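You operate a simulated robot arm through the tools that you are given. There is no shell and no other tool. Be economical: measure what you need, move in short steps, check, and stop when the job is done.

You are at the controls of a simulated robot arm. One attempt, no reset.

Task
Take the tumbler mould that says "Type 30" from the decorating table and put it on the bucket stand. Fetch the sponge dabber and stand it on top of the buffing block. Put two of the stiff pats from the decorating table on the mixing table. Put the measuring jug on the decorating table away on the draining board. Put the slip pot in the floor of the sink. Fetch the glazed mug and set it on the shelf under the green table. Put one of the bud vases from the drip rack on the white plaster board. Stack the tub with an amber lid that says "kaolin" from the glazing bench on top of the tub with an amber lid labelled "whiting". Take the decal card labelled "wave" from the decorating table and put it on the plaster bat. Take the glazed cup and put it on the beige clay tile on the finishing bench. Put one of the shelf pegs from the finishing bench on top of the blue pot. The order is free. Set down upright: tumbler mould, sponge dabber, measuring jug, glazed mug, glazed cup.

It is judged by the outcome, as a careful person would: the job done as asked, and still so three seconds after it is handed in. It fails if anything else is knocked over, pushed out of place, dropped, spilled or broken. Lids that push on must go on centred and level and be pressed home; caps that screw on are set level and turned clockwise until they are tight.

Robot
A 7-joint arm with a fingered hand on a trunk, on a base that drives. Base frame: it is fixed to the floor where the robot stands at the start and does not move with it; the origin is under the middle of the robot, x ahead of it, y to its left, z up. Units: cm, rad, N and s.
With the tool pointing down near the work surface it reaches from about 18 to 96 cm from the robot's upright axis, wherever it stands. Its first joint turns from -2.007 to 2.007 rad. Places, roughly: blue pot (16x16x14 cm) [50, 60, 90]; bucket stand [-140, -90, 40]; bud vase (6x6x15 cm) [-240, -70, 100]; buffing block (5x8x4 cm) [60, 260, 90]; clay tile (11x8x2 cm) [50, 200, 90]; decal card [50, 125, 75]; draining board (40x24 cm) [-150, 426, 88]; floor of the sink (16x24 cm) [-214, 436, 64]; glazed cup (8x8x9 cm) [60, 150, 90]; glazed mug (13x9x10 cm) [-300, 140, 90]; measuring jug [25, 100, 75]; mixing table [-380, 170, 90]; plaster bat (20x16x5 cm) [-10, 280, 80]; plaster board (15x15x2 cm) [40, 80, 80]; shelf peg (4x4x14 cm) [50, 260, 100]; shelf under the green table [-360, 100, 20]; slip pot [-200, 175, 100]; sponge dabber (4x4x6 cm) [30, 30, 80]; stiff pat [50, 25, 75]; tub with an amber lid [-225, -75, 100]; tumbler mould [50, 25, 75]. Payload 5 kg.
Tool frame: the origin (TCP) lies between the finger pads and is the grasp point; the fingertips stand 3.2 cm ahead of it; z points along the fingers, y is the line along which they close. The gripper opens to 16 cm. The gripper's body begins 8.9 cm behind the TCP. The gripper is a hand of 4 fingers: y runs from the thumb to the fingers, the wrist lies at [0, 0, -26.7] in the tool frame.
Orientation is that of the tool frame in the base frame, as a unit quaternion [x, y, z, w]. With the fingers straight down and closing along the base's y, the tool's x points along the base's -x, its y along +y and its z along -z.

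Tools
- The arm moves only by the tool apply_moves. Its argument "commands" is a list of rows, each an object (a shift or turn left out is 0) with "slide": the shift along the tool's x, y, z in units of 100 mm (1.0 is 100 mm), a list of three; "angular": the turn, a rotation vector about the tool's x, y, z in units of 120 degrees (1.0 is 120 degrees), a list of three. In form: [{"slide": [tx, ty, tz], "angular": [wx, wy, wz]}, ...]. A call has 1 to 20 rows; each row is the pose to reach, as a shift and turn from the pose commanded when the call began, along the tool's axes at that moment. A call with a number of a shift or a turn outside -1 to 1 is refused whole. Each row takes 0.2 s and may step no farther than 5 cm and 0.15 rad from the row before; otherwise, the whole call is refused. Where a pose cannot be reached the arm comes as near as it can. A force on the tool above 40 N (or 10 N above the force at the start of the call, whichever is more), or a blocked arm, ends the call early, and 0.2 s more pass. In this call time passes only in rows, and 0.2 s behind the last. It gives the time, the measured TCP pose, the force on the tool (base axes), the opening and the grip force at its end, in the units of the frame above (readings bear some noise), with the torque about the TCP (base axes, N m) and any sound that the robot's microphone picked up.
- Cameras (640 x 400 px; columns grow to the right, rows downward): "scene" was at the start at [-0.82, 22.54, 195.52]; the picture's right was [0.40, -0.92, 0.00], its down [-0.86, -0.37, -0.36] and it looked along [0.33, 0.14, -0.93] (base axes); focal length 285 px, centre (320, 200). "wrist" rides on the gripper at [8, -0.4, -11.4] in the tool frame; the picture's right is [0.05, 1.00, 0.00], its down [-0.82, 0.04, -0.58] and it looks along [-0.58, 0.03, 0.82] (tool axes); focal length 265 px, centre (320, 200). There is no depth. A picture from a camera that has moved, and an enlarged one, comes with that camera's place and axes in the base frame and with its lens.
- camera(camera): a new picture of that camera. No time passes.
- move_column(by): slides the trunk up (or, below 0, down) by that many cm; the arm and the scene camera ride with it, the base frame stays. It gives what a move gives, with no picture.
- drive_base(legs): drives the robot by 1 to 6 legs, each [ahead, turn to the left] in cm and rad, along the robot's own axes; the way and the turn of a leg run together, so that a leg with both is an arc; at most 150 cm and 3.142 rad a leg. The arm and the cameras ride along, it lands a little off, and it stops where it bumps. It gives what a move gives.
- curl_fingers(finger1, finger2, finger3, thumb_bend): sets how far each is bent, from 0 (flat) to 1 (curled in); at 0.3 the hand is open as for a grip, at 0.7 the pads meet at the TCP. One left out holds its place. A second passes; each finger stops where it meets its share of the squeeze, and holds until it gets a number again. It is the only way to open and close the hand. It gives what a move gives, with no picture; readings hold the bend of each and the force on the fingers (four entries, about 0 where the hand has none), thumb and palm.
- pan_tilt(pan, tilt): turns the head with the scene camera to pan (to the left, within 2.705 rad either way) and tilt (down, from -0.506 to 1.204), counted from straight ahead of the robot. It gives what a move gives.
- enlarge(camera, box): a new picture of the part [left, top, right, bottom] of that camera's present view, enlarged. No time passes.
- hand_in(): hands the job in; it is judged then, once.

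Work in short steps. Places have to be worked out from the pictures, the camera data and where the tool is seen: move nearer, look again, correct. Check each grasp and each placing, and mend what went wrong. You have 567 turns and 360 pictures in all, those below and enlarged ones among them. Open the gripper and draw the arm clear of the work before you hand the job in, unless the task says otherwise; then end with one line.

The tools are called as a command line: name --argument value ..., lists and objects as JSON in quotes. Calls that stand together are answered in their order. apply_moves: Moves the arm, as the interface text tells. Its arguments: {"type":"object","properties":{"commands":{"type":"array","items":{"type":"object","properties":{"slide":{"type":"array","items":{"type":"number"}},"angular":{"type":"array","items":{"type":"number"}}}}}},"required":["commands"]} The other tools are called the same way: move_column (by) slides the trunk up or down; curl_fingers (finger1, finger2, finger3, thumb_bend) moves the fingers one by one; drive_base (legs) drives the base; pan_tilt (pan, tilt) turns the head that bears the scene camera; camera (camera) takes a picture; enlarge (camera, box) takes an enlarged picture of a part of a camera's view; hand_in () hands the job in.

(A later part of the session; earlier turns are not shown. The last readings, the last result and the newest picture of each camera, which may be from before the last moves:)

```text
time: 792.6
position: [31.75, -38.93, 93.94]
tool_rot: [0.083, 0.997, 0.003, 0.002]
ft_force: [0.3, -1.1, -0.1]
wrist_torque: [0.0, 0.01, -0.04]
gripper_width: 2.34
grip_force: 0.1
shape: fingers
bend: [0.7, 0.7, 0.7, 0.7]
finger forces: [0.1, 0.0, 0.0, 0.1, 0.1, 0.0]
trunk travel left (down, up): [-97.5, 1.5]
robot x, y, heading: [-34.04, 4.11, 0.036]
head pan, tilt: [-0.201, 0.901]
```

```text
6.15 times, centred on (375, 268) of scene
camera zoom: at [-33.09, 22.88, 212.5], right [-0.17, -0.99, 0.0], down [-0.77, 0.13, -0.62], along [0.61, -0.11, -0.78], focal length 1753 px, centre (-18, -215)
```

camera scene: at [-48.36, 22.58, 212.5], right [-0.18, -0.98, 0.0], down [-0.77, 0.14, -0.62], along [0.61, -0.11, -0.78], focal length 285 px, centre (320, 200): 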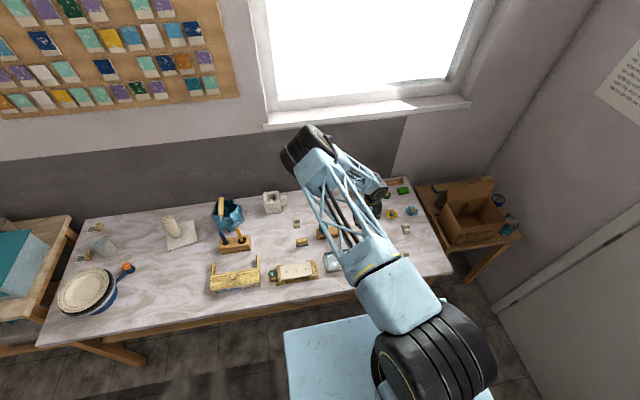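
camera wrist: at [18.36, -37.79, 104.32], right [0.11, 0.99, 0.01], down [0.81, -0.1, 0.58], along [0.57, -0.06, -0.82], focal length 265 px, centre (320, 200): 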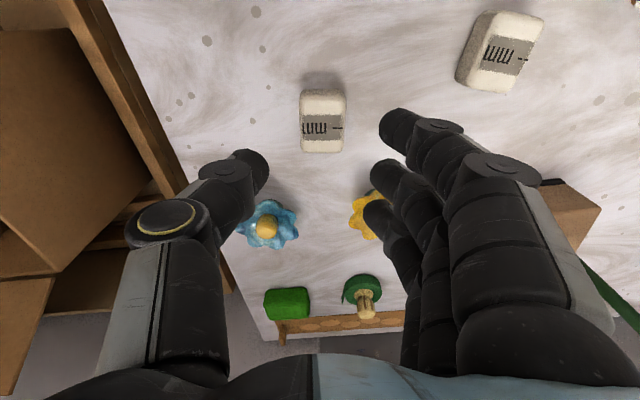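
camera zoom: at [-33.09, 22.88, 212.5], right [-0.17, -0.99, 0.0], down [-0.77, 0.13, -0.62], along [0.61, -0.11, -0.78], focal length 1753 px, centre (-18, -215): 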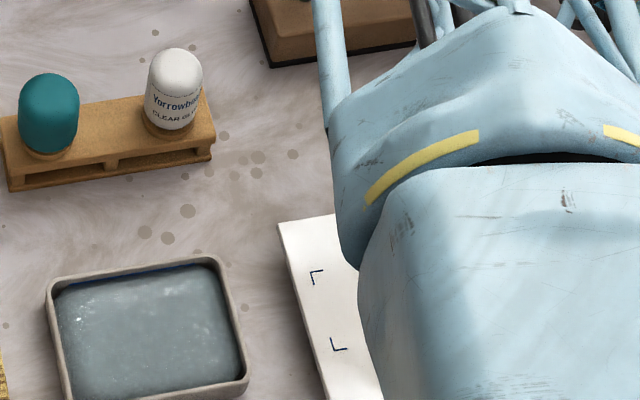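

The framed plate is only a decal board. One more try: press harder (≈30 N) with just thumb+finger 2 on the label-free half so the display is visible while loaded.

curl_fingers --finger1 0.42 --finger2 0.7 --finger3 0.42 --thumb_bend 0.7

apply_moves --commands '[{"slide": [0.3, 0.1, 0]}, {"slide": [0.6, 0.1, 0]}, {"slide": [0.84, 0.0, 0.2]}]'

apply_moves --commands '[{"slide": [0, -0.03, 0.3]}, {"slide": [0, -0.03, 0.53]}]'

apply_moves --commands '[{"slide": [0, 0, 0.04]}]'

apply_moves --commands '[{"slide": [0, 0, 0.03]}]'

enlarge --camera "wrist" --box '[240, 80, 420, 220]'

```text
time: 793.6
position: [31.78, -39.0, 93.99]
tool_rot: [0.083, 0.997, 0.003, 0.001]
ft_force: [-0.3, 0.1, 0.1]
wrist_torque: [-0.01, -0.01, 0.0]
gripper_width: 6.97
grip_force: 0.2
shape: fingers
bend: [0.42, 0.7, 0.42, 0.7]
finger forces: [0.0, 0.0, 0.0, 0.1, 0.1, 0.1]
trunk travel left (down, up): [-97.5, 1.5]
robot x, y, heading: [-33.85, 3.98, 0.03]
head pan, tilt: [-0.201, 0.901]
```

```text
time: 794.4
position: [23.57, -37.74, 91.95]
tool_rot: [0.082, 0.997, 0.003, 0.002]
ft_force: [0.1, 0.2, 1.1]
wrist_torque: [-0.02, -0.02, 0.01]
gripper_width: 7.01
grip_force: 0.1
shape: fingers
bend: [0.42, 0.7, 0.42, 0.7]
finger forces: [0.0, 0.0, 0.0, 0.1, 0.1, 0.0]
trunk travel left (down, up): [-97.5, 1.5]
robot x, y, heading: [-34.14, 4.14, 0.03]
head pan, tilt: [-0.201, 0.901]
```

```text
time: 795.0
position: [23.54, -37.91, 86.72]
tool_rot: [0.082, 0.997, 0.001, 0.001]
ft_force: [-0.1, -0.9, 0.3]
wrist_torque: [-0.02, 0.01, -0.01]
gripper_width: 6.98
grip_force: 0.0
shape: fingers
bend: [0.42, 0.7, 0.42, 0.7]
finger forces: [0.0, 0.0, 0.0, 0.0, 0.0, 0.0]
trunk travel left (down, up): [-97.5, 1.5]
robot x, y, heading: [-34.31, 4.33, 0.035]
head pan, tilt: [-0.201, 0.901]
```

```text
time: 795.4
position: [23.53, -37.99, 86.39]
tool_rot: [0.083, 0.997, 0.003, 0.002]
ft_force: [0.2, 1.1, 0.7]
wrist_torque: [0.02, 0.0, -0.01]
gripper_width: 6.99
grip_force: 0.0
shape: fingers
bend: [0.42, 0.7, 0.42, 0.7]
finger forces: [0.0, 0.1, 0.0, 0.0, 0.1, 0.0]
trunk travel left (down, up): [-97.5, 1.5]
robot x, y, heading: [-33.93, 4.11, 0.034]
head pan, tilt: [-0.201, 0.901]
```

```text
time: 795.8
position: [23.59, -37.95, 86.23]
tool_rot: [0.083, 0.997, 0.002, 0.002]
ft_force: [-1.3, 2.6, 9.0]
wrist_torque: [0.14, 0.05, 0.03]
gripper_width: 7.03
grip_force: 5.0
shape: fingers
bend: [0.42, 0.71, 0.42, 0.7]
finger forces: [0.0, 8.8, 0.1, 0.0, 0.9, 0.0]
trunk travel left (down, up): [-97.5, 1.5]
robot x, y, heading: [-33.87, 4.17, 0.03]
head pan, tilt: [-0.201, 0.901]
```

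```text
2.86 times, centred on (330, 150) of wrist
camera zoom: at [15.64, -37.05, 97.63], right [0.11, 0.99, 0.0], down [0.81, -0.09, 0.58], along [0.58, -0.06, -0.81], focal length 758 px, centre (291, 343)
```

zoom: 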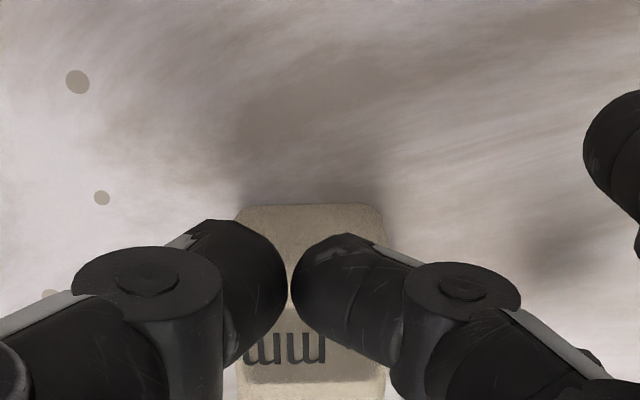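

apply_moves --commands '[{"slide": [0, 0, -0.15]}]'

curl_fingers --finger1 0.42 --finger2 0.42 --finger3 0.42 --thumb_bend 0.7

apply_moves --commands '[{"slide": [0, 0.08, 0.13]}]'

apply_moves --commands '[{"slide": [0, 0, 0.05]}]'

apply_moves --commands '[{"slide": [0, 0, 0.04]}]'

enlarge --camera "wrist" --box '[240, 80, 420, 220]'

```text
time: 796.2
position: [23.66, -37.85, 87.66]
tool_rot: [0.083, 0.997, 0.001, 0.003]
ft_force: [-0.3, 0.0, 1.1]
wrist_torque: [-0.01, -0.02, 0.01]
gripper_width: 7.02
grip_force: 0.0
shape: fingers
bend: [0.42, 0.7, 0.42, 0.7]
finger forces: [0.0, 0.1, 0.0, 0.1, 0.0, 0.0]
trunk travel left (down, up): [-97.5, 1.5]
robot x, y, heading: [-33.94, 4.15, 0.032]
head pan, tilt: [-0.201, 0.901]
```

```text
time: 797.2
position: [23.56, -37.82, 87.59]
tool_rot: [0.082, 0.997, 0.003, 0.001]
ft_force: [0.0, 0.4, 0.5]
wrist_torque: [-0.02, 0.03, -0.04]
gripper_width: 7.03
grip_force: 0.3
shape: fingers
bend: [0.42, 0.42, 0.42, 0.7]
finger forces: [0.0, 0.0, 0.0, 0.0, 0.0, 0.0]
trunk travel left (down, up): [-97.5, 1.5]
robot x, y, heading: [-34.03, 4.2, 0.032]
head pan, tilt: [-0.201, 0.901]
```

```text
time: 797.6
position: [23.68, -37.16, 86.28]
tool_rot: [0.083, 0.997, 0.002, 0.002]
ft_force: [-0.6, -1.9, 6.1]
wrist_torque: [-0.12, 0.02, -0.03]
gripper_width: 6.92
grip_force: 3.2
shape: fingers
bend: [0.42, 0.42, 0.42, 0.7]
finger forces: [0.1, 0.1, 0.0, 0.0, 6.3, 0.0]
trunk travel left (down, up): [-97.5, 1.5]
robot x, y, heading: [-33.67, 3.81, 0.029]
head pan, tilt: [-0.201, 0.901]
```

```text
time: 798.0
position: [23.7, -37.44, 86.1]
tool_rot: [0.083, 0.997, 0.0, 0.003]
ft_force: [-3.5, -8.5, 32.0]
wrist_torque: [-0.64, 0.17, -0.05]
gripper_width: 6.82
grip_force: 16.5
shape: fingers
bend: [0.42, 0.42, 0.42, 0.71]
finger forces: [0.1, 0.0, 0.1, 0.1, 33.1, 0.1]
trunk travel left (down, up): [-97.5, 1.5]
robot x, y, heading: [-34.11, 4.09, 0.029]
head pan, tilt: [-0.201, 0.901]
```

```text
time: 798.3
position: [23.7, -37.67, 86.05]
tool_rot: [0.084, 0.996, -0.002, 0.002]
ft_force: [-8.3, -2.2, 23.3]
wrist_torque: [-0.25, 0.23, -0.09]
gripper_width: 6.58
grip_force: 11.9
shape: fingers
bend: [0.42, 0.42, 0.42, 0.72]
finger forces: [0.1, 0.1, 0.0, 0.0, 23.2, 0.0]
trunk travel left (down, up): [-97.5, 1.5]
robot x, y, heading: [-34.1, 4.34, 0.032]
head pan, tilt: [-0.201, 0.901]
stopped in row 1: the force on the tool passed its limit (the readings are from after the stop); the commanded pose is now the measured one
```

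```text
2.86 times, centred on (330, 150) of wrist
camera zoom: at [15.74, -36.81, 97.44], right [0.12, 0.99, 0.0], down [0.81, -0.09, 0.58], along [0.58, -0.07, -0.81], focal length 758 px, centre (291, 343)
```

zoom: 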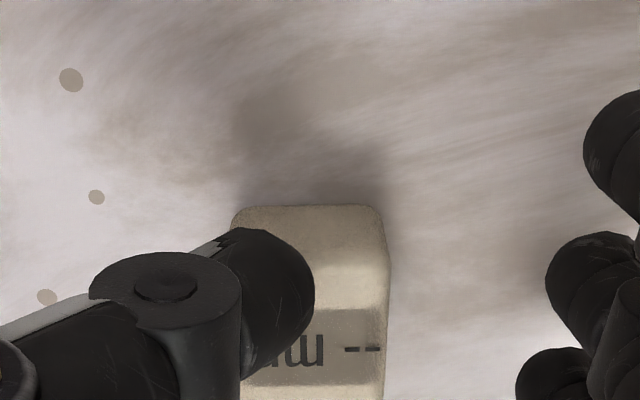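

Displays never react. But the squeeze data hint at something: with all three fingers fully on the pat, width is a precise measure (B read 4.63 cm; the others had finger 1 slipping past the corner). I re-measure each pat with the hand shifted +0.5 cm so all fingers bear. First B again.

apply_moves --commands '[{"slide": [0, 0, -0.2]}, {"slide": [-0.2, -0.05, -0.35]}]'

curl_fingers --finger1 0.54 --finger2 0.54 --finger3 0.54 --thumb_bend 0.54

apply_moves --commands '[{"slide": [-0.08, -0.02, 0.2]}, {"slide": [-0.08, -0.02, 0.5]}]'

curl_fingers --finger1 0.73 --finger2 0.73 --finger3 0.73 --thumb_bend 0.73

camera --camera "wrist"

```text
time: 798.9
position: [25.68, -38.29, 89.19]
tool_rot: [0.083, 0.997, 0.0, 0.002]
ft_force: [0.1, -0.6, 0.4]
wrist_torque: [-0.03, 0.01, 0.02]
gripper_width: 6.93
grip_force: 0.1
shape: fingers
bend: [0.42, 0.42, 0.42, 0.7]
finger forces: [0.0, 0.0, 0.0, 0.0, 0.0, 0.1]
trunk travel left (down, up): [-97.5, 1.5]
robot x, y, heading: [-33.67, 3.93, 0.03]
head pan, tilt: [-0.201, 0.901]
```

```text
time: 799.9
position: [25.73, -38.36, 89.39]
tool_rot: [0.082, 0.997, -0.001, 0.002]
ft_force: [-0.1, 0.1, -0.5]
wrist_torque: [-0.02, 0.02, -0.02]
gripper_width: 7.58
grip_force: 0.0
shape: fingers
bend: [0.54, 0.54, 0.54, 0.54]
finger forces: [0.0, 0.0, 0.1, 0.1, 0.0, 0.0]
trunk travel left (down, up): [-97.5, 1.5]
robot x, y, heading: [-33.87, 3.85, 0.03]
head pan, tilt: [-0.201, 0.901]
```

```text
time: 800.5
position: [26.42, -38.73, 84.44]
tool_rot: [0.083, 0.997, -0.001, 0.003]
ft_force: [0.2, -0.1, -0.1]
wrist_torque: [-0.02, 0.03, 0.0]
gripper_width: 7.57
grip_force: 0.0
shape: fingers
bend: [0.54, 0.54, 0.54, 0.54]
finger forces: [0.0, 0.0, 0.0, 0.0, 0.0, 0.0]
trunk travel left (down, up): [-97.5, 1.5]
robot x, y, heading: [-34.22, 4.24, 0.029]
head pan, tilt: [-0.201, 0.901]
```

```text
time: 801.5
position: [26.56, -38.92, 84.41]
tool_rot: [0.083, 0.997, -0.001, 0.002]
ft_force: [1.0, -0.2, -0.1]
wrist_torque: [0.02, 0.03, 0.01]
gripper_width: 4.6
grip_force: 17.6
shape: fingers
bend: [0.63, 0.61, 0.73, 0.67]
finger forces: [8.6, 8.9, 0.0, 0.1, 17.5, 0.1]
trunk travel left (down, up): [-97.5, 1.5]
robot x, y, heading: [-33.65, 3.88, 0.033]
head pan, tilt: [-0.201, 0.901]
```

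```text
48 pictures are left
camera wrist: at [18.48, -37.85, 95.79], right [0.11, 0.99, 0.0], down [0.81, -0.09, 0.58], along [0.58, -0.07, -0.81], focal length 265 px, centre (320, 200)
```

wrist: 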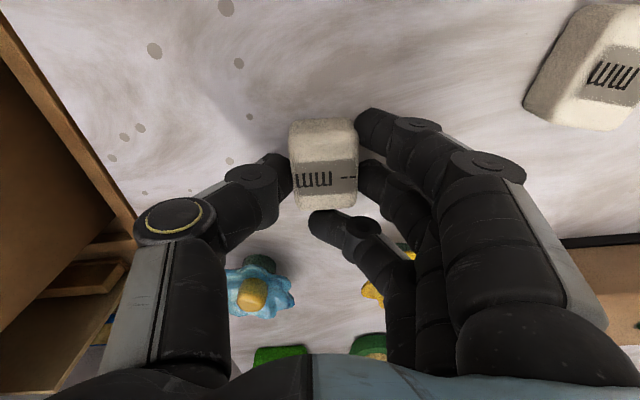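

Squeeze widths are indistinguishable within noise. I measure the force build-up in small closing steps (thumb + finger 2 only), which should reveal compliance. B first.

curl_fingers --finger1 0.5 --finger2 0.59 --finger3 0.5 --thumb_bend 0.6

curl_fingers --finger2 0.61 --thumb_bend 0.62

curl_fingers --finger2 0.62 --thumb_bend 0.63

curl_fingers --finger2 0.63 --thumb_bend 0.64

curl_fingers --finger2 0.64 --thumb_bend 0.65

curl_fingers --finger2 0.65 --thumb_bend 0.66

curl_fingers --finger2 0.66 --thumb_bend 0.67

curl_fingers --finger2 0.67 --thumb_bend 0.68

```text
time: 802.5
position: [26.36, -38.8, 84.41]
tool_rot: [0.083, 0.997, -0.001, 0.003]
ft_force: [0.3, 0.7, 0.5]
wrist_torque: [-0.02, -0.01, 0.01]
gripper_width: 7.15
grip_force: 0.1
shape: fingers
bend: [0.5, 0.59, 0.5, 0.6]
finger forces: [0.1, 0.2, 0.0, 0.0, 0.1, 0.0]
trunk travel left (down, up): [-97.5, 1.5]
robot x, y, heading: [-34.01, 3.98, 0.034]
head pan, tilt: [-0.201, 0.901]
```

```text
time: 803.5
position: [26.49, -38.82, 84.4]
tool_rot: [0.083, 0.997, 0.0, 0.003]
ft_force: [-0.3, 0.0, 0.0]
wrist_torque: [0.02, -0.01, -0.02]
gripper_width: 6.92
grip_force: 1.0
shape: fingers
bend: [0.5, 0.6, 0.5, 0.62]
finger forces: [0.0, 1.0, 0.0, 0.1, 1.0, 0.1]
trunk travel left (down, up): [-97.5, 1.5]
robot x, y, heading: [-33.56, 4.09, 0.033]
head pan, tilt: [-0.201, 0.901]
```

```text
time: 804.5
position: [26.44, -38.69, 84.35]
tool_rot: [0.082, 0.997, 0.0, 0.003]
ft_force: [-0.8, 0.6, 0.8]
wrist_torque: [0.02, 0.0, 0.02]
gripper_width: 6.87
grip_force: 1.6
shape: fingers
bend: [0.5, 0.6, 0.5, 0.62]
finger forces: [0.0, 1.9, 0.0, 0.1, 2.0, 0.0]
trunk travel left (down, up): [-97.5, 1.5]
robot x, y, heading: [-33.86, 3.99, 0.023]
head pan, tilt: [-0.201, 0.901]
```

```text
time: 805.5
position: [26.55, -38.8, 84.47]
tool_rot: [0.083, 0.997, 0.0, 0.003]
ft_force: [-0.7, -0.2, -0.2]
wrist_torque: [-0.01, 0.0, 0.0]
gripper_width: 6.8
grip_force: 2.9
shape: fingers
bend: [0.5, 0.6, 0.5, 0.63]
finger forces: [0.0, 3.0, 0.1, 0.0, 3.0, 0.1]
trunk travel left (down, up): [-97.5, 1.5]
robot x, y, heading: [-34.04, 4.25, 0.03]
head pan, tilt: [-0.201, 0.901]
```

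```text
time: 806.5
position: [26.36, -38.67, 84.41]
tool_rot: [0.083, 0.997, 0.0, 0.003]
ft_force: [0.0, 0.1, 0.3]
wrist_torque: [0.0, 0.02, -0.01]
gripper_width: 6.76
grip_force: 4.6
shape: fingers
bend: [0.5, 0.6, 0.5, 0.64]
finger forces: [0.0, 4.2, 0.0, 0.0, 4.0, 0.1]
trunk travel left (down, up): [-97.5, 1.5]
robot x, y, heading: [-34.08, 4.1, 0.029]
head pan, tilt: [-0.201, 0.901]
```

```text
time: 807.5
position: [26.35, -38.83, 84.4]
tool_rot: [0.083, 0.997, -0.001, 0.002]
ft_force: [0.1, 0.0, 1.0]
wrist_torque: [0.01, 0.03, 0.01]
gripper_width: 6.67
grip_force: 5.6
shape: fingers
bend: [0.5, 0.6, 0.5, 0.64]
finger forces: [0.1, 5.5, 0.0, 0.1, 5.3, 0.1]
trunk travel left (down, up): [-97.5, 1.5]
robot x, y, heading: [-33.56, 4.01, 0.03]
head pan, tilt: [-0.201, 0.901]
```

```text
time: 808.5
position: [26.41, -38.81, 84.45]
tool_rot: [0.083, 0.997, -0.001, 0.003]
ft_force: [0.5, 0.7, -0.8]
wrist_torque: [-0.03, -0.02, 0.02]
gripper_width: 6.58
grip_force: 6.8
shape: fingers
bend: [0.5, 0.6, 0.5, 0.65]
finger forces: [0.1, 6.5, 0.0, 0.1, 6.4, 0.1]
trunk travel left (down, up): [-97.5, 1.5]
robot x, y, heading: [-34.04, 4.3, 0.027]
head pan, tilt: [-0.201, 0.901]
```

```text
time: 809.5
position: [26.36, -38.8, 84.48]
tool_rot: [0.083, 0.997, 0.0, 0.003]
ft_force: [-0.4, -0.2, 0.1]
wrist_torque: [0.0, 0.0, 0.0]
gripper_width: 6.5
grip_force: 6.9
shape: fingers
bend: [0.5, 0.59, 0.5, 0.66]
finger forces: [0.1, 6.8, 0.0, 0.1, 7.0, 0.0]
trunk travel left (down, up): [-97.5, 1.5]
robot x, y, heading: [-34.07, 3.87, 0.03]
head pan, tilt: [-0.201, 0.901]
```

B's gap shrinks noticeably with force (≈4 mm at 7 N). Same protocol on A for comparison.

curl_fingers --finger1 0.54 --finger2 0.54 --finger3 0.54 --thumb_bend 0.54

apply_moves --commands '[{"slide": [0, 0, -0.4]}, {"slide": [0, 0.2, -0.8]}, {"slide": [0.1, 0.6, -0.9]}]'

apply_moves --commands '[{"slide": [0.15, 0.4, 0]}, {"slide": [0.3, 0.75, 0]}]'

camera --camera "wrist"

```text
time: 810.5
position: [26.37, -38.85, 84.49]
tool_rot: [0.083, 0.997, -0.001, 0.003]
ft_force: [-0.2, 0.1, -0.3]
wrist_torque: [-0.03, 0.01, 0.03]
gripper_width: 7.57
grip_force: 0.0
shape: fingers
bend: [0.54, 0.54, 0.54, 0.54]
finger forces: [0.0, 0.0, 0.1, 0.0, 0.0, 0.0]
trunk travel left (down, up): [-97.5, 1.5]
robot x, y, heading: [-34.07, 4.36, 0.03]
head pan, tilt: [-0.201, 0.901]
```

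```text
time: 811.3
position: [26.37, -32.51, 93.58]
tool_rot: [0.083, 0.997, -0.001, 0.002]
ft_force: [0.8, 1.1, -0.8]
wrist_torque: [-0.06, -0.01, -0.01]
gripper_width: 7.56
grip_force: 0.1
shape: fingers
bend: [0.54, 0.54, 0.54, 0.54]
finger forces: [0.0, 0.1, 0.1, 0.1, 0.0, 0.0]
trunk travel left (down, up): [-97.5, 1.5]
robot x, y, heading: [-34.1, 4.11, 0.03]
head pan, tilt: [-0.201, 0.901]
```

```text
time: 811.9
position: [24.82, -24.53, 93.37]
tool_rot: [0.083, 0.997, 0.0, 0.003]
ft_force: [-0.1, 0.4, -0.5]
wrist_torque: [0.03, 0.03, 0.0]
gripper_width: 7.56
grip_force: 0.1
shape: fingers
bend: [0.54, 0.54, 0.54, 0.54]
finger forces: [0.0, 0.0, 0.0, 0.0, 0.0, 0.0]
trunk travel left (down, up): [-97.5, 1.5]
robot x, y, heading: [-34.11, 3.92, 0.026]
head pan, tilt: [-0.201, 0.901]
```

```text
47 pictures are left
camera wrist: at [16.86, -23.69, 104.8], right [0.12, 0.99, 0.0], down [0.81, -0.09, 0.58], along [0.58, -0.07, -0.81], focal length 265 px, centre (320, 200)
```

wrist: 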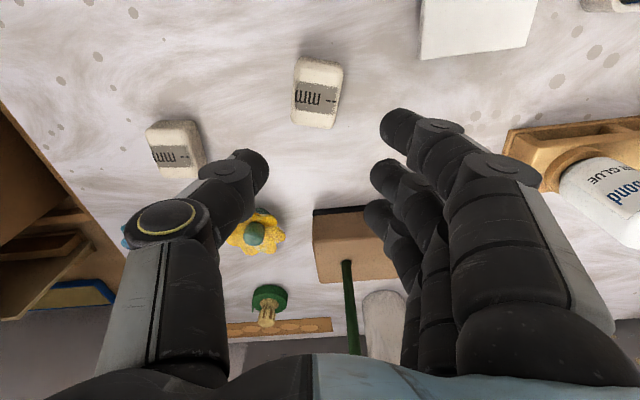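

apply_moves --commands '[{"slide": [0.1, -0.04, 0.3]}, {"slide": [0.187, -0.06, 0.6]}, {"slide": [0.187, -0.06, 0.9]}]'

curl_fingers --finger1 0.5 --finger2 0.59 --finger3 0.5 --thumb_bend 0.6

curl_fingers --finger2 0.61 --thumb_bend 0.62

curl_fingers --finger2 0.62 --thumb_bend 0.63

curl_fingers --finger2 0.63 --thumb_bend 0.64

curl_fingers --finger2 0.64 --thumb_bend 0.65

curl_fingers --finger2 0.65 --thumb_bend 0.66

curl_fingers --finger2 0.66 --thumb_bend 0.67

curl_fingers --finger2 0.67 --thumb_bend 0.68

```text
time: 812.7
position: [22.92, -25.07, 84.2]
tool_rot: [0.082, 0.997, -0.001, 0.003]
ft_force: [0.7, -1.0, -0.1]
wrist_torque: [0.03, 0.03, 0.03]
gripper_width: 7.59
grip_force: 0.0
shape: fingers
bend: [0.54, 0.54, 0.54, 0.54]
finger forces: [0.0, 0.0, 0.0, 0.1, 0.0, 0.0]
trunk travel left (down, up): [-97.5, 1.5]
robot x, y, heading: [-33.92, 3.85, 0.032]
head pan, tilt: [-0.201, 0.901]
```

```text
time: 813.7
position: [22.83, -24.98, 84.37]
tool_rot: [0.083, 0.997, 0.0, 0.002]
ft_force: [-0.3, 0.0, -0.4]
wrist_torque: [-0.01, 0.01, 0.05]
gripper_width: 7.18
grip_force: 0.1
shape: fingers
bend: [0.5, 0.59, 0.5, 0.6]
finger forces: [0.0, 0.1, 0.0, 0.0, 0.0, 0.1]
trunk travel left (down, up): [-97.5, 1.5]
robot x, y, heading: [-34.14, 4.05, 0.027]
head pan, tilt: [-0.201, 0.901]
```

```text
time: 814.7
position: [22.77, -24.98, 84.47]
tool_rot: [0.083, 0.997, 0.0, 0.003]
ft_force: [-0.7, 0.4, 0.1]
wrist_torque: [-0.03, -0.03, -0.02]
gripper_width: 6.99
grip_force: 1.1
shape: fingers
bend: [0.5, 0.6, 0.5, 0.62]
finger forces: [0.0, 1.1, 0.0, 0.0, 1.0, 0.0]
trunk travel left (down, up): [-97.5, 1.5]
robot x, y, heading: [-33.99, 4.35, 0.027]
head pan, tilt: [-0.201, 0.901]
```

```text
time: 815.7
position: [22.88, -25.08, 84.25]
tool_rot: [0.083, 0.997, 0.0, 0.003]
ft_force: [-0.2, 0.0, -0.7]
wrist_torque: [0.03, -0.01, -0.01]
gripper_width: 6.9
grip_force: 1.8
shape: fingers
bend: [0.5, 0.6, 0.5, 0.62]
finger forces: [0.0, 2.0, 0.0, 0.0, 2.0, 0.1]
trunk travel left (down, up): [-97.5, 1.5]
robot x, y, heading: [-33.58, 3.87, 0.03]
head pan, tilt: [-0.201, 0.901]
```

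```text
time: 816.7
position: [23.03, -24.92, 84.33]
tool_rot: [0.083, 0.997, 0.0, 0.002]
ft_force: [0.3, 0.0, 0.3]
wrist_torque: [-0.01, -0.04, -0.01]
gripper_width: 6.84
grip_force: 2.8
shape: fingers
bend: [0.5, 0.6, 0.5, 0.63]
finger forces: [0.1, 3.0, 0.1, 0.0, 3.1, 0.0]
trunk travel left (down, up): [-97.5, 1.5]
robot x, y, heading: [-33.76, 4.33, 0.031]
head pan, tilt: [-0.201, 0.901]
```

```text
time: 817.7
position: [22.96, -25.01, 84.31]
tool_rot: [0.083, 0.997, 0.0, 0.003]
ft_force: [-0.3, -0.2, -0.3]
wrist_torque: [-0.02, 0.0, 0.01]
gripper_width: 6.75
grip_force: 4.2
shape: fingers
bend: [0.5, 0.6, 0.5, 0.64]
finger forces: [0.1, 4.2, 0.0, 0.0, 4.2, 0.0]
trunk travel left (down, up): [-97.5, 1.5]
robot x, y, heading: [-34.24, 3.98, 0.031]
head pan, tilt: [-0.201, 0.901]
```

```text
time: 818.7
position: [22.79, -24.95, 84.34]
tool_rot: [0.083, 0.997, 0.0, 0.002]
ft_force: [1.0, -0.6, -0.5]
wrist_torque: [0.0, -0.02, -0.02]
gripper_width: 6.65
grip_force: 5.9
shape: fingers
bend: [0.5, 0.6, 0.5, 0.64]
finger forces: [0.1, 5.4, 0.0, 0.0, 5.4, 0.0]
trunk travel left (down, up): [-97.5, 1.5]
robot x, y, heading: [-34.15, 4.08, 0.03]
head pan, tilt: [-0.201, 0.901]
```

```text
time: 819.7
position: [22.94, -24.93, 84.37]
tool_rot: [0.082, 0.997, -0.001, 0.003]
ft_force: [0.3, 0.2, -0.6]
wrist_torque: [0.02, -0.02, 0.0]
gripper_width: 6.6
grip_force: 6.5
shape: fingers
bend: [0.5, 0.6, 0.5, 0.65]
finger forces: [0.0, 6.7, 0.0, 0.0, 6.5, 0.0]
trunk travel left (down, up): [-97.5, 1.5]
robot x, y, heading: [-34.08, 3.94, 0.03]
head pan, tilt: [-0.201, 0.901]
```

```text
time: 820.7
position: [22.91, -24.98, 84.36]
tool_rot: [0.083, 0.997, 0.0, 0.002]
ft_force: [0.4, -0.1, 0.6]
wrist_torque: [0.01, -0.01, 0.02]
gripper_width: 6.53
grip_force: 7.3
shape: fingers
bend: [0.5, 0.59, 0.5, 0.66]
finger forces: [0.0, 6.9, 0.0, 0.1, 7.2, 0.0]
trunk travel left (down, up): [-97.5, 1.5]
robot x, y, heading: [-34.21, 4.12, 0.034]
head pan, tilt: [-0.201, 0.901]
```

enlarge --camera "wrist" --box '[240, 100, 400, 220]'

```text
3.33 times, centred on (320, 160) of wrist
camera zoom: at [14.93, -24.06, 95.73], right [0.11, 0.99, 0.0], down [0.81, -0.09, 0.58], along [0.58, -0.07, -0.81], focal length 885 px, centre (320, 333)
```

zoom: 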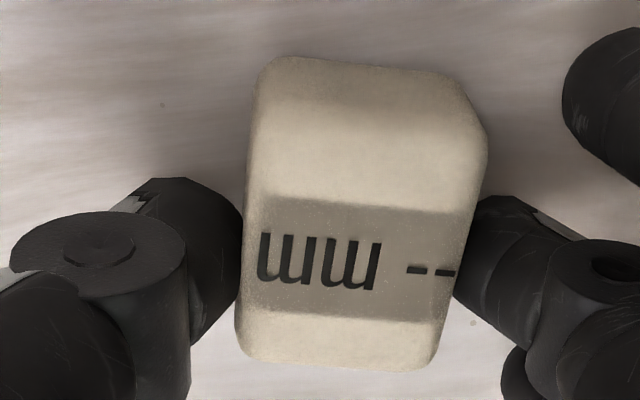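

All four pats respond identically, so I treat them all as the stiff pats. I take this one (A) firmly and carry it to the mixing table via the north aisle.

curl_fingers --finger1 0.7 --finger2 0.75 --finger3 0.7 --thumb_bend 0.75

apply_moves --commands '[{"slide": [0, 0, -0.3]}, {"slide": [0, 0, -0.7]}, {"slide": [0, 0, -1]}]'

apply_moves --commands '[{"slide": [0.2, 0.3, -0.3]}, {"slide": [0.4, 0.6, -0.6]}, {"slide": [0.6, 0.9, -0.9]}]'

apply_moves --commands '[{"slide": [0.1, 0.4, 0]}, {"slide": [0.2, 0.8, 0]}, {"slide": [0.3, 1, 0]}]'

camera --camera "wrist"

```text
time: 821.7
position: [22.95, -25.0, 84.28]
tool_rot: [0.083, 0.997, 0.0, 0.002]
ft_force: [-0.3, -1.6, 1.1]
wrist_torque: [0.01, 0.01, 0.01]
gripper_width: 5.02
grip_force: 14.8
shape: fingers
bend: [0.56, 0.58, 0.7, 0.69]
finger forces: [6.9, 7.8, 0.0, 0.0, 14.9, 0.0]
trunk travel left (down, up): [-97.5, 1.5]
robot x, y, heading: [-34.16, 4.38, 0.031]
head pan, tilt: [-0.201, 0.901]
```

```text
time: 822.5
position: [22.64, -25.0, 94.35]
tool_rot: [0.084, 0.996, 0.0, 0.002]
ft_force: [-0.3, -0.1, -1.7]
wrist_torque: [0.01, 0.02, -0.02]
gripper_width: 5.0
grip_force: 14.7
shape: fingers
bend: [0.56, 0.58, 0.7, 0.69]
finger forces: [6.8, 8.0, 0.0, 0.0, 14.4, 0.0]
trunk travel left (down, up): [-97.5, 1.5]
robot x, y, heading: [-34.04, 3.93, 0.03]
head pan, tilt: [-0.201, 0.901]
```

```text
time: 823.3
position: [18.21, -14.97, 103.43]
tool_rot: [0.083, 0.997, -0.001, 0.002]
ft_force: [0.3, 0.3, -1.8]
wrist_torque: [-0.06, -0.03, -0.02]
gripper_width: 5.0
grip_force: 14.3
shape: fingers
bend: [0.56, 0.58, 0.7, 0.69]
finger forces: [6.9, 7.9, 0.1, 0.1, 14.5, 0.0]
trunk travel left (down, up): [-97.5, 1.5]
robot x, y, heading: [-33.85, 3.97, 0.028]
head pan, tilt: [-0.201, 0.901]
```

```text
time: 824.1
position: [17.09, -4.75, 103.05]
tool_rot: [0.084, 0.996, -0.001, 0.003]
ft_force: [1.2, 0.4, -0.5]
wrist_torque: [-0.04, -0.03, -0.01]
gripper_width: 5.02
grip_force: 14.4
shape: fingers
bend: [0.56, 0.58, 0.7, 0.69]
finger forces: [6.9, 8.2, 0.0, 0.0, 14.5, 0.0]
trunk travel left (down, up): [-97.5, 1.5]
robot x, y, heading: [-33.91, 4.48, 0.031]
head pan, tilt: [-0.201, 0.901]
```

```text
45 pictures are left
camera wrist: at [9.13, -3.75, 114.52], right [0.11, 0.99, 0.0], down [0.81, -0.09, 0.58], along [0.58, -0.07, -0.81], focal length 265 px, centre (320, 200)
```

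wrist: 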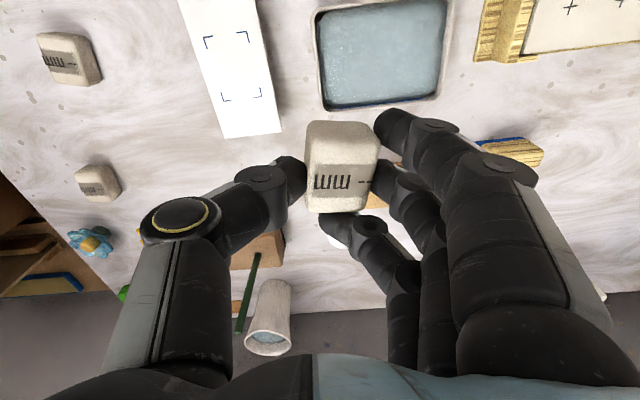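

drive_base --legs '[[-20, 0], [0, 1.54], [120, 0], [110, 0], [0, 1.571]]'

```text
time: 844.2
position: [-118.46, 237.49, 103.21]
tool_rot: [0.998, -0.055, -0.004, 0.0]
ft_force: [0.0, 0.6, -1.3]
wrist_torque: [0.02, 0.0, 0.01]
gripper_width: 4.96
grip_force: 14.9
shape: fingers
bend: [0.56, 0.58, 0.7, 0.69]
finger forces: [6.8, 8.1, 0.0, 0.0, 14.4, 0.0]
trunk travel left (down, up): [-97.5, 1.5]
robot x, y, heading: [-67.08, 231.47, -3.06]
head pan, tilt: [-0.201, 0.901]
```

drive_base --legs '[[0, -0.1], [110, 0], [110, 0], [95, 0], [0, 1.571]]'

pan_tilt --pan 0.0 --tilt 0.8

camera --camera "scene"

```text
time: 848.3
position: [-177.14, 241.86, 102.92]
tool_rot: [0.996, -0.089, 0.0, 0.0]
ft_force: [-0.9, 0.8, -2.0]
wrist_torque: [-0.01, -0.1, 0.01]
gripper_width: 4.92
grip_force: 16.4
shape: fingers
bend: [0.56, 0.58, 0.7, 0.69]
finger forces: [8.1, 8.1, 0.6, 0.1, 15.1, 0.0]
trunk travel left (down, up): [-97.5, 1.5]
robot x, y, heading: [-125.92, 233.14, -2.998]
head pan, tilt: [-0.201, 0.901]
stopped in leg 2: the robot was blocked; the commanded pose is now the measured one
```

```text
time: 849.0
position: [-176.78, 241.63, 103.16]
tool_rot: [0.996, -0.089, -0.001, -0.001]
ft_force: [0.5, -0.5, -0.8]
wrist_torque: [0.1, 0.02, 0.01]
gripper_width: 4.91
grip_force: 16.0
shape: fingers
bend: [0.56, 0.58, 0.7, 0.69]
finger forces: [8.0, 8.0, 0.6, 0.1, 15.1, 0.1]
trunk travel left (down, up): [-97.5, 1.5]
robot x, y, heading: [-125.85, 233.12, -2.991]
head pan, tilt: [0.0, 0.799]
```

```text
44 pictures are left
camera scene: at [-124.88, 212.32, 213.28], right [-0.15, 0.99, 0.0], down [0.71, 0.11, -0.7], along [-0.69, -0.1, -0.72], focal length 285 px, centre (320, 200)
```

scene: 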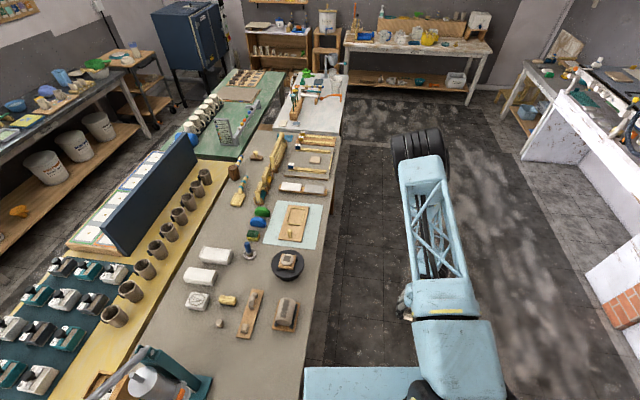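

Grazed the grey table's side. I steer slightly north and continue.

drive_base --legs '[[-6, 0], [0, -0.27], [60, 0]]'

```text
time: 853.9
position: [-226.53, 262.79, 103.06]
tool_rot: [0.975, -0.22, -0.001, 0.0]
ft_force: [-1.5, -0.6, -1.1]
wrist_torque: [0.01, -0.02, 0.05]
gripper_width: 4.94
grip_force: 15.5
shape: fingers
bend: [0.56, 0.58, 0.7, 0.69]
finger forces: [8.0, 8.0, 0.8, 0.0, 15.1, 0.0]
trunk travel left (down, up): [-97.5, 1.5]
robot x, y, heading: [-179.78, 240.88, 3.019]
head pan, tilt: [0.0, 0.799]
```

drive_base --legs '[[0, 0.11], [100, 0], [95, 0], [0, 1.58]]'

pan_tilt --pan 0.1 --tilt 0.9

camera --camera "scene"

```text
time: 868.1
position: [-391.2, 190.12, 103.22]
tool_rot: [0.807, 0.591, -0.003, 0.001]
ft_force: [-0.4, 0.6, -0.4]
wrist_torque: [0.0, 0.01, -0.03]
gripper_width: 4.92
grip_force: 15.5
shape: fingers
bend: [0.56, 0.58, 0.7, 0.69]
finger forces: [7.6, 8.0, 0.8, 0.0, 14.6, 0.0]
trunk travel left (down, up): [-97.5, 1.5]
robot x, y, heading: [-375.77, 239.29, -1.549]
head pan, tilt: [0.0, 0.799]
```

```text
time: 868.8
position: [-391.14, 190.05, 103.07]
tool_rot: [0.807, 0.591, -0.001, 0.001]
ft_force: [0.0, 0.2, -0.4]
wrist_torque: [-0.03, 0.0, -0.02]
gripper_width: 4.89
grip_force: 16.0
shape: fingers
bend: [0.56, 0.58, 0.7, 0.69]
finger forces: [7.6, 8.0, 0.7, 0.1, 14.8, 0.1]
trunk travel left (down, up): [-97.5, 1.5]
robot x, y, heading: [-376.1, 239.63, -1.55]
head pan, tilt: [0.099, 0.901]
```

```text
43 pictures are left
camera scene: at [-354.81, 238.2, 212.52], right [-0.99, -0.12, 0.0], down [-0.09, 0.78, -0.62], along [0.07, -0.62, -0.78], focal length 285 px, centre (320, 200)
```

scene: 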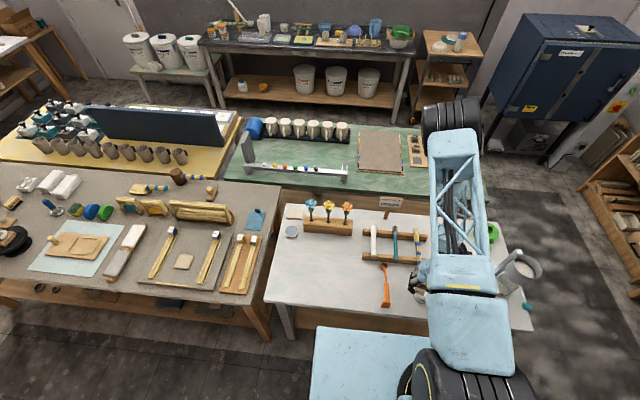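

The mixing table's free area is around (-350,180). I bring the hand there.

apply_moves --commands '[{"slide": [0.03, 0.4, 0]}, {"slide": [0.06, 0.8, 0]}, {"slide": [0.09, 0.99, 0]}]'

apply_moves --commands '[{"slide": [0.03, 0.4, 0]}, {"slide": [0.06, 0.8, 0]}, {"slide": [0.09, 0.99, 0]}]'

apply_moves --commands '[{"slide": [0.03, 0.4, 0]}, {"slide": [0.06, 0.8, 0]}, {"slide": [0.09, 0.99, 0]}]'

apply_moves --commands '[{"slide": [0.03, 0.4, 0]}, {"slide": [0.06, 0.8, 0]}, {"slide": [0.09, 0.99, 0]}]'

camera --camera "wrist"

```text
time: 869.6
position: [-381.39, 187.99, 103.19]
tool_rot: [0.807, 0.591, -0.002, 0.0]
ft_force: [1.0, 0.6, -1.5]
wrist_torque: [-0.01, 0.03, 0.0]
gripper_width: 4.92
grip_force: 15.6
shape: fingers
bend: [0.56, 0.58, 0.7, 0.69]
finger forces: [7.7, 8.1, 0.8, 0.0, 14.6, 0.0]
trunk travel left (down, up): [-97.5, 1.5]
robot x, y, heading: [-375.83, 239.49, -1.553]
head pan, tilt: [0.099, 0.901]
```

```text
time: 870.4
position: [-371.58, 185.88, 103.17]
tool_rot: [0.807, 0.59, -0.002, 0.001]
ft_force: [0.2, 0.0, -1.3]
wrist_torque: [-0.01, 0.05, 0.01]
gripper_width: 4.92
grip_force: 15.7
shape: fingers
bend: [0.56, 0.58, 0.7, 0.69]
finger forces: [7.4, 8.2, 0.8, 0.0, 14.7, 0.0]
trunk travel left (down, up): [-97.5, 1.5]
robot x, y, heading: [-376.02, 239.59, -1.554]
head pan, tilt: [0.099, 0.901]
```

```text
time: 871.2
position: [-362.07, 183.64, 103.14]
tool_rot: [0.808, 0.59, -0.002, 0.0]
ft_force: [0.0, 0.3, -1.7]
wrist_torque: [-0.03, 0.02, -0.03]
gripper_width: 4.91
grip_force: 15.3
shape: fingers
bend: [0.56, 0.58, 0.7, 0.69]
finger forces: [7.4, 8.2, 0.8, 0.1, 14.7, 0.0]
trunk travel left (down, up): [-97.5, 1.5]
robot x, y, heading: [-375.76, 239.41, -1.55]
head pan, tilt: [0.099, 0.901]
```

```text
time: 872.0
position: [-352.42, 181.49, 102.91]
tool_rot: [0.807, 0.591, -0.001, 0.0]
ft_force: [-0.4, 0.1, -0.1]
wrist_torque: [0.04, 0.02, 0.0]
gripper_width: 4.9
grip_force: 14.8
shape: fingers
bend: [0.56, 0.58, 0.7, 0.69]
finger forces: [7.3, 8.2, 0.7, 0.0, 14.7, 0.0]
trunk travel left (down, up): [-97.5, 1.5]
robot x, y, heading: [-376.07, 239.33, -1.551]
head pan, tilt: [0.099, 0.901]
```

```text
42 pictures are left
camera wrist: at [-350.26, 189.36, 114.35], right [0.97, -0.25, 0.0], down [-0.21, -0.79, 0.58], along [-0.15, -0.56, -0.81], focal length 265 px, centre (320, 200)
```

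wrist: 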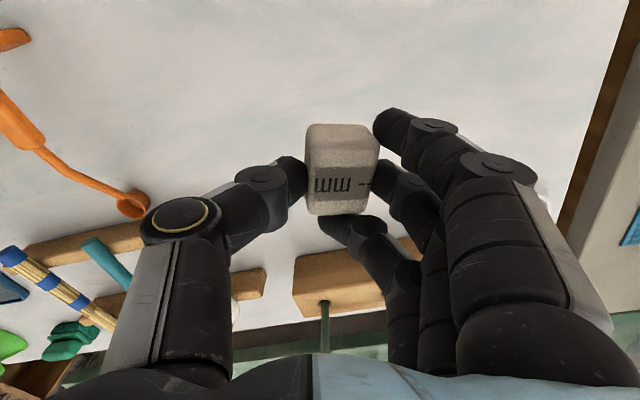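

apply_moves --commands '[{"slide": [0.3, 0.1, 0.3]}, {"slide": [0.35, 0.1, 0.7]}, {"slide": [0.35, 0.1, 1.0]}]'

apply_moves --commands '[{"slide": [0, 0, 0.15]}]'

apply_moves --commands '[{"slide": [0, 0, 0.1]}]'

apply_moves --commands '[{"slide": [0, 0, 0.08]}]'

camera --camera "wrist"

```text
time: 872.8
position: [-350.72, 184.62, 92.89]
tool_rot: [0.807, 0.59, -0.001, 0.0]
ft_force: [0.7, 0.0, -1.0]
wrist_torque: [0.06, 0.06, 0.02]
gripper_width: 4.92
grip_force: 14.9
shape: fingers
bend: [0.56, 0.58, 0.7, 0.69]
finger forces: [7.2, 8.2, 0.7, 0.0, 14.4, 0.0]
trunk travel left (down, up): [-97.5, 1.5]
robot x, y, heading: [-376.14, 239.56, -1.551]
head pan, tilt: [0.099, 0.901]
```

```text
time: 873.2
position: [-350.5, 184.55, 91.5]
tool_rot: [0.807, 0.59, -0.002, 0.0]
ft_force: [0.5, 0.1, -2.0]
wrist_torque: [-0.01, 0.03, 0.0]
gripper_width: 4.93
grip_force: 14.7
shape: fingers
bend: [0.56, 0.58, 0.7, 0.69]
finger forces: [7.1, 8.2, 0.7, 0.0, 14.5, 0.1]
trunk travel left (down, up): [-97.5, 1.5]
robot x, y, heading: [-375.95, 239.93, -1.547]
head pan, tilt: [0.099, 0.901]
```

```text
time: 873.6
position: [-350.49, 184.42, 90.4]
tool_rot: [0.807, 0.591, -0.001, 0.001]
ft_force: [-0.7, -0.9, -1.5]
wrist_torque: [0.02, 0.0, 0.0]
gripper_width: 4.91
grip_force: 15.8
shape: fingers
bend: [0.56, 0.58, 0.7, 0.69]
finger forces: [7.1, 8.2, 0.8, 0.1, 14.4, 0.1]
trunk travel left (down, up): [-97.5, 1.5]
robot x, y, heading: [-375.88, 239.7, -1.552]
head pan, tilt: [0.099, 0.901]
```

```text
time: 874.0
position: [-350.55, 184.54, 90.02]
tool_rot: [0.807, 0.59, -0.002, 0.002]
ft_force: [-3.9, 0.7, 29.2]
wrist_torque: [0.18, -0.85, -0.1]
gripper_width: 4.9
grip_force: 24.2
shape: fingers
bend: [0.58, 0.6, 0.7, 0.69]
finger forces: [16.6, 8.2, 2.7, 0.1, 20.7, 0.1]
trunk travel left (down, up): [-97.5, 1.5]
robot x, y, heading: [-375.92, 239.55, -1.556]
head pan, tilt: [0.099, 0.901]
```

```text
41 pictures are left
camera wrist: at [-348.45, 192.33, 101.35], right [0.97, -0.25, 0.0], down [-0.21, -0.79, 0.58], along [-0.15, -0.56, -0.81], focal length 265 px, centre (320, 200)
```

wrist: 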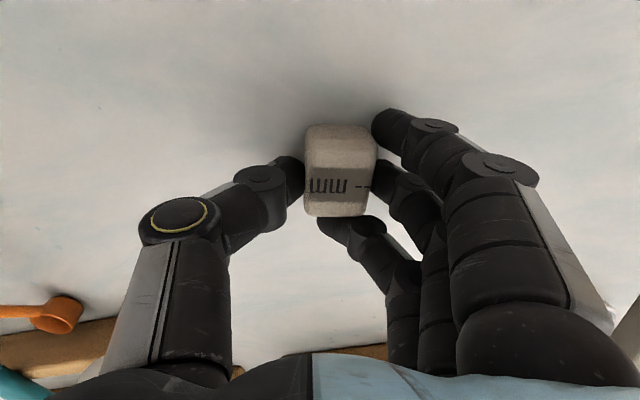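

Touched down (table ≈z 86). Ease up, release, and rise.

apply_moves --commands '[{"slide": [0, 0, -0.03]}]'

curl_fingers --finger1 0.5 --finger2 0.5 --finger3 0.5 --thumb_bend 0.58

apply_moves --commands '[{"slide": [0, 0, -0.2]}, {"slide": [0, 0, -0.6]}, {"slide": [0, 0, -1]}]'

apply_moves --commands '[{"slide": [0.3, 0, -0.1]}, {"slide": [0.6, -0.2, -0.3]}, {"slide": [0.7, -0.5, -0.5]}]'

camera --camera "wrist"

```text
time: 874.4
position: [-350.5, 184.52, 89.97]
tool_rot: [0.807, 0.591, -0.001, 0.001]
ft_force: [-2.8, -1.6, 9.2]
wrist_torque: [-0.06, -0.12, -0.07]
gripper_width: 4.89
grip_force: 17.4
shape: fingers
bend: [0.58, 0.6, 0.7, 0.69]
finger forces: [6.8, 8.3, 2.3, 0.0, 17.9, 0.1]
trunk travel left (down, up): [-97.5, 1.5]
robot x, y, heading: [-376.0, 239.38, -1.549]
head pan, tilt: [0.099, 0.901]
```

```text
time: 875.4
position: [-350.47, 184.5, 90.09]
tool_rot: [0.807, 0.591, -0.001, 0.001]
ft_force: [-2.1, 1.5, 7.3]
wrist_torque: [0.14, -0.26, 0.05]
gripper_width: 7.36
grip_force: 3.8
shape: fingers
bend: [0.52, 0.51, 0.5, 0.57]
finger forces: [4.4, 2.2, 0.1, 0.0, 0.8, 0.1]
trunk travel left (down, up): [-97.5, 1.5]
robot x, y, heading: [-375.56, 239.26, -1.553]
head pan, tilt: [0.099, 0.901]
```

```text
time: 876.2
position: [-350.39, 184.53, 100.08]
tool_rot: [0.807, 0.59, -0.001, 0.001]
ft_force: [-0.3, 0.7, -0.3]
wrist_torque: [-0.04, 0.01, -0.02]
gripper_width: 7.71
grip_force: 0.1
shape: fingers
bend: [0.5, 0.5, 0.5, 0.57]
finger forces: [0.0, 0.1, 0.0, 0.0, 0.1, 0.0]
trunk travel left (down, up): [-97.5, 1.5]
robot x, y, heading: [-376.08, 239.45, -1.55]
head pan, tilt: [0.099, 0.901]
```

```text
time: 877.0
position: [-353.06, 192.78, 104.77]
tool_rot: [0.807, 0.59, -0.001, 0.001]
ft_force: [0.0, 0.1, 0.4]
wrist_torque: [-0.03, -0.02, -0.01]
gripper_width: 7.71
grip_force: 0.1
shape: fingers
bend: [0.5, 0.5, 0.5, 0.57]
finger forces: [0.0, 0.0, 0.1, 0.0, 0.0, 0.1]
trunk travel left (down, up): [-97.5, 1.5]
robot x, y, heading: [-375.91, 239.11, -1.554]
head pan, tilt: [0.099, 0.901]
```

```text
40 pictures are left
camera wrist: at [-351.0, 200.64, 116.27], right [0.97, -0.25, 0.0], down [-0.21, -0.79, 0.58], along [-0.15, -0.56, -0.81], focal length 265 px, centre (320, 200)
```

wrist: 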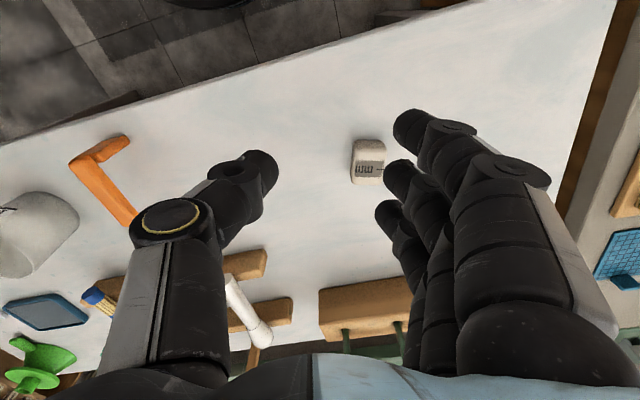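

The pat sits on the mixing table. Its read-out looks different; I enlarge it.

enlarge --camera "wrist" --box '[320, 120, 420, 200]'

```text
5.00 times, centred on (370, 160) of wrist
camera zoom: at [-351.0, 200.64, 116.27], right [0.97, -0.25, 0.0], down [-0.21, -0.79, 0.58], along [-0.15, -0.56, -0.81], focal length 1327 px, centre (70, 400)
```

zoom: 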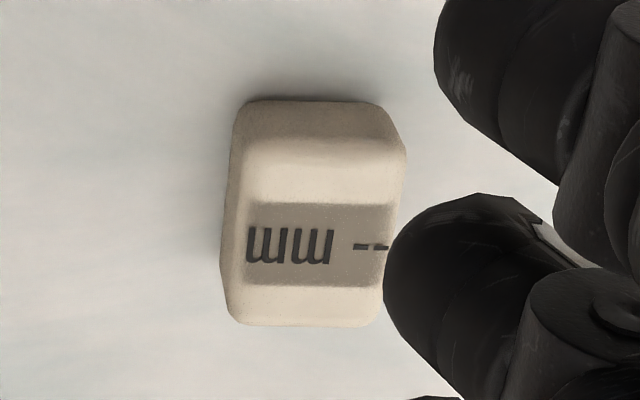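

Now the second pat (D). I return east along the aisle keeping y≈236.

drive_base --legs '[[0, 1.542], [105, 0], [105, 0], [105, 0]]'

```text
time: 893.6
position: [-79.33, 246.58, 105.14]
tool_rot: [0.207, 0.978, 0.006, 0.002]
ft_force: [-0.6, -1.9, 0.7]
wrist_torque: [0.13, -0.03, -0.03]
gripper_width: 7.75
grip_force: 0.1
shape: fingers
bend: [0.5, 0.5, 0.5, 0.57]
finger forces: [0.0, 0.0, 0.1, 0.0, 0.1, 0.1]
trunk travel left (down, up): [-97.5, 1.5]
robot x, y, heading: [-127.87, 230.32, -0.223]
head pan, tilt: [0.099, 0.901]
stopped in leg 4: the robot was blocked; the commanded pose is now the measured one
```

drive_base --legs '[[-8, 0], [0, 0.36], [30, 0], [0, -0.13], [42, 0]]'

```text
time: 900.2
position: [-20.14, 264.11, 104.81]
tool_rot: [0.093, 0.996, 0.003, 0.0]
ft_force: [0.4, -0.5, 0.0]
wrist_torque: [-0.01, 0.05, -0.02]
gripper_width: 7.77
grip_force: 0.1
shape: fingers
bend: [0.5, 0.5, 0.5, 0.57]
finger forces: [0.1, 0.1, 0.1, 0.0, 0.1, 0.1]
trunk travel left (down, up): [-97.5, 1.5]
robot x, y, heading: [-63.59, 236.32, 0.003]
head pan, tilt: [0.099, 0.901]
```

drive_base --legs '[[0, -1.574], [115, 0], [113, 0], [0, 1.571], [28, 0]]'

camera --camera "wrist"

```text
time: 920.6
position: [12.75, 38.72, 104.87]
tool_rot: [0.078, 0.997, 0.002, 0.0]
ft_force: [0.1, -0.2, -0.7]
wrist_torque: [0.03, 0.03, 0.01]
gripper_width: 7.75
grip_force: 0.0
shape: fingers
bend: [0.5, 0.5, 0.5, 0.57]
finger forces: [0.0, 0.0, 0.0, 0.0, 0.0, 0.0]
trunk travel left (down, up): [-97.5, 1.5]
robot x, y, heading: [-29.89, 9.59, 0.035]
head pan, tilt: [0.099, 0.901]
```

```text
38 pictures are left
camera wrist: at [4.84, 39.54, 116.32], right [0.1, 0.99, 0.01], down [0.81, -0.09, 0.58], along [0.57, -0.06, -0.82], focal length 265 px, centre (320, 200)
```

wrist: 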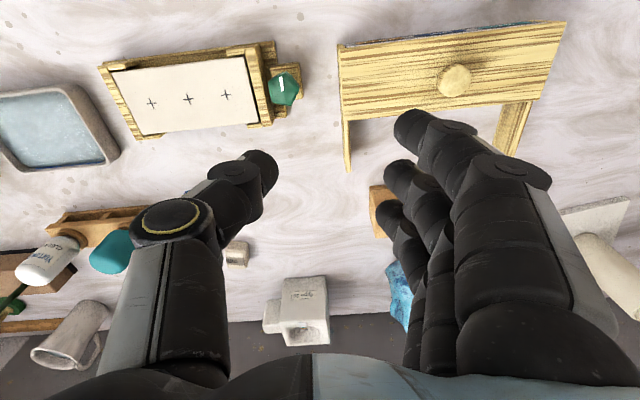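

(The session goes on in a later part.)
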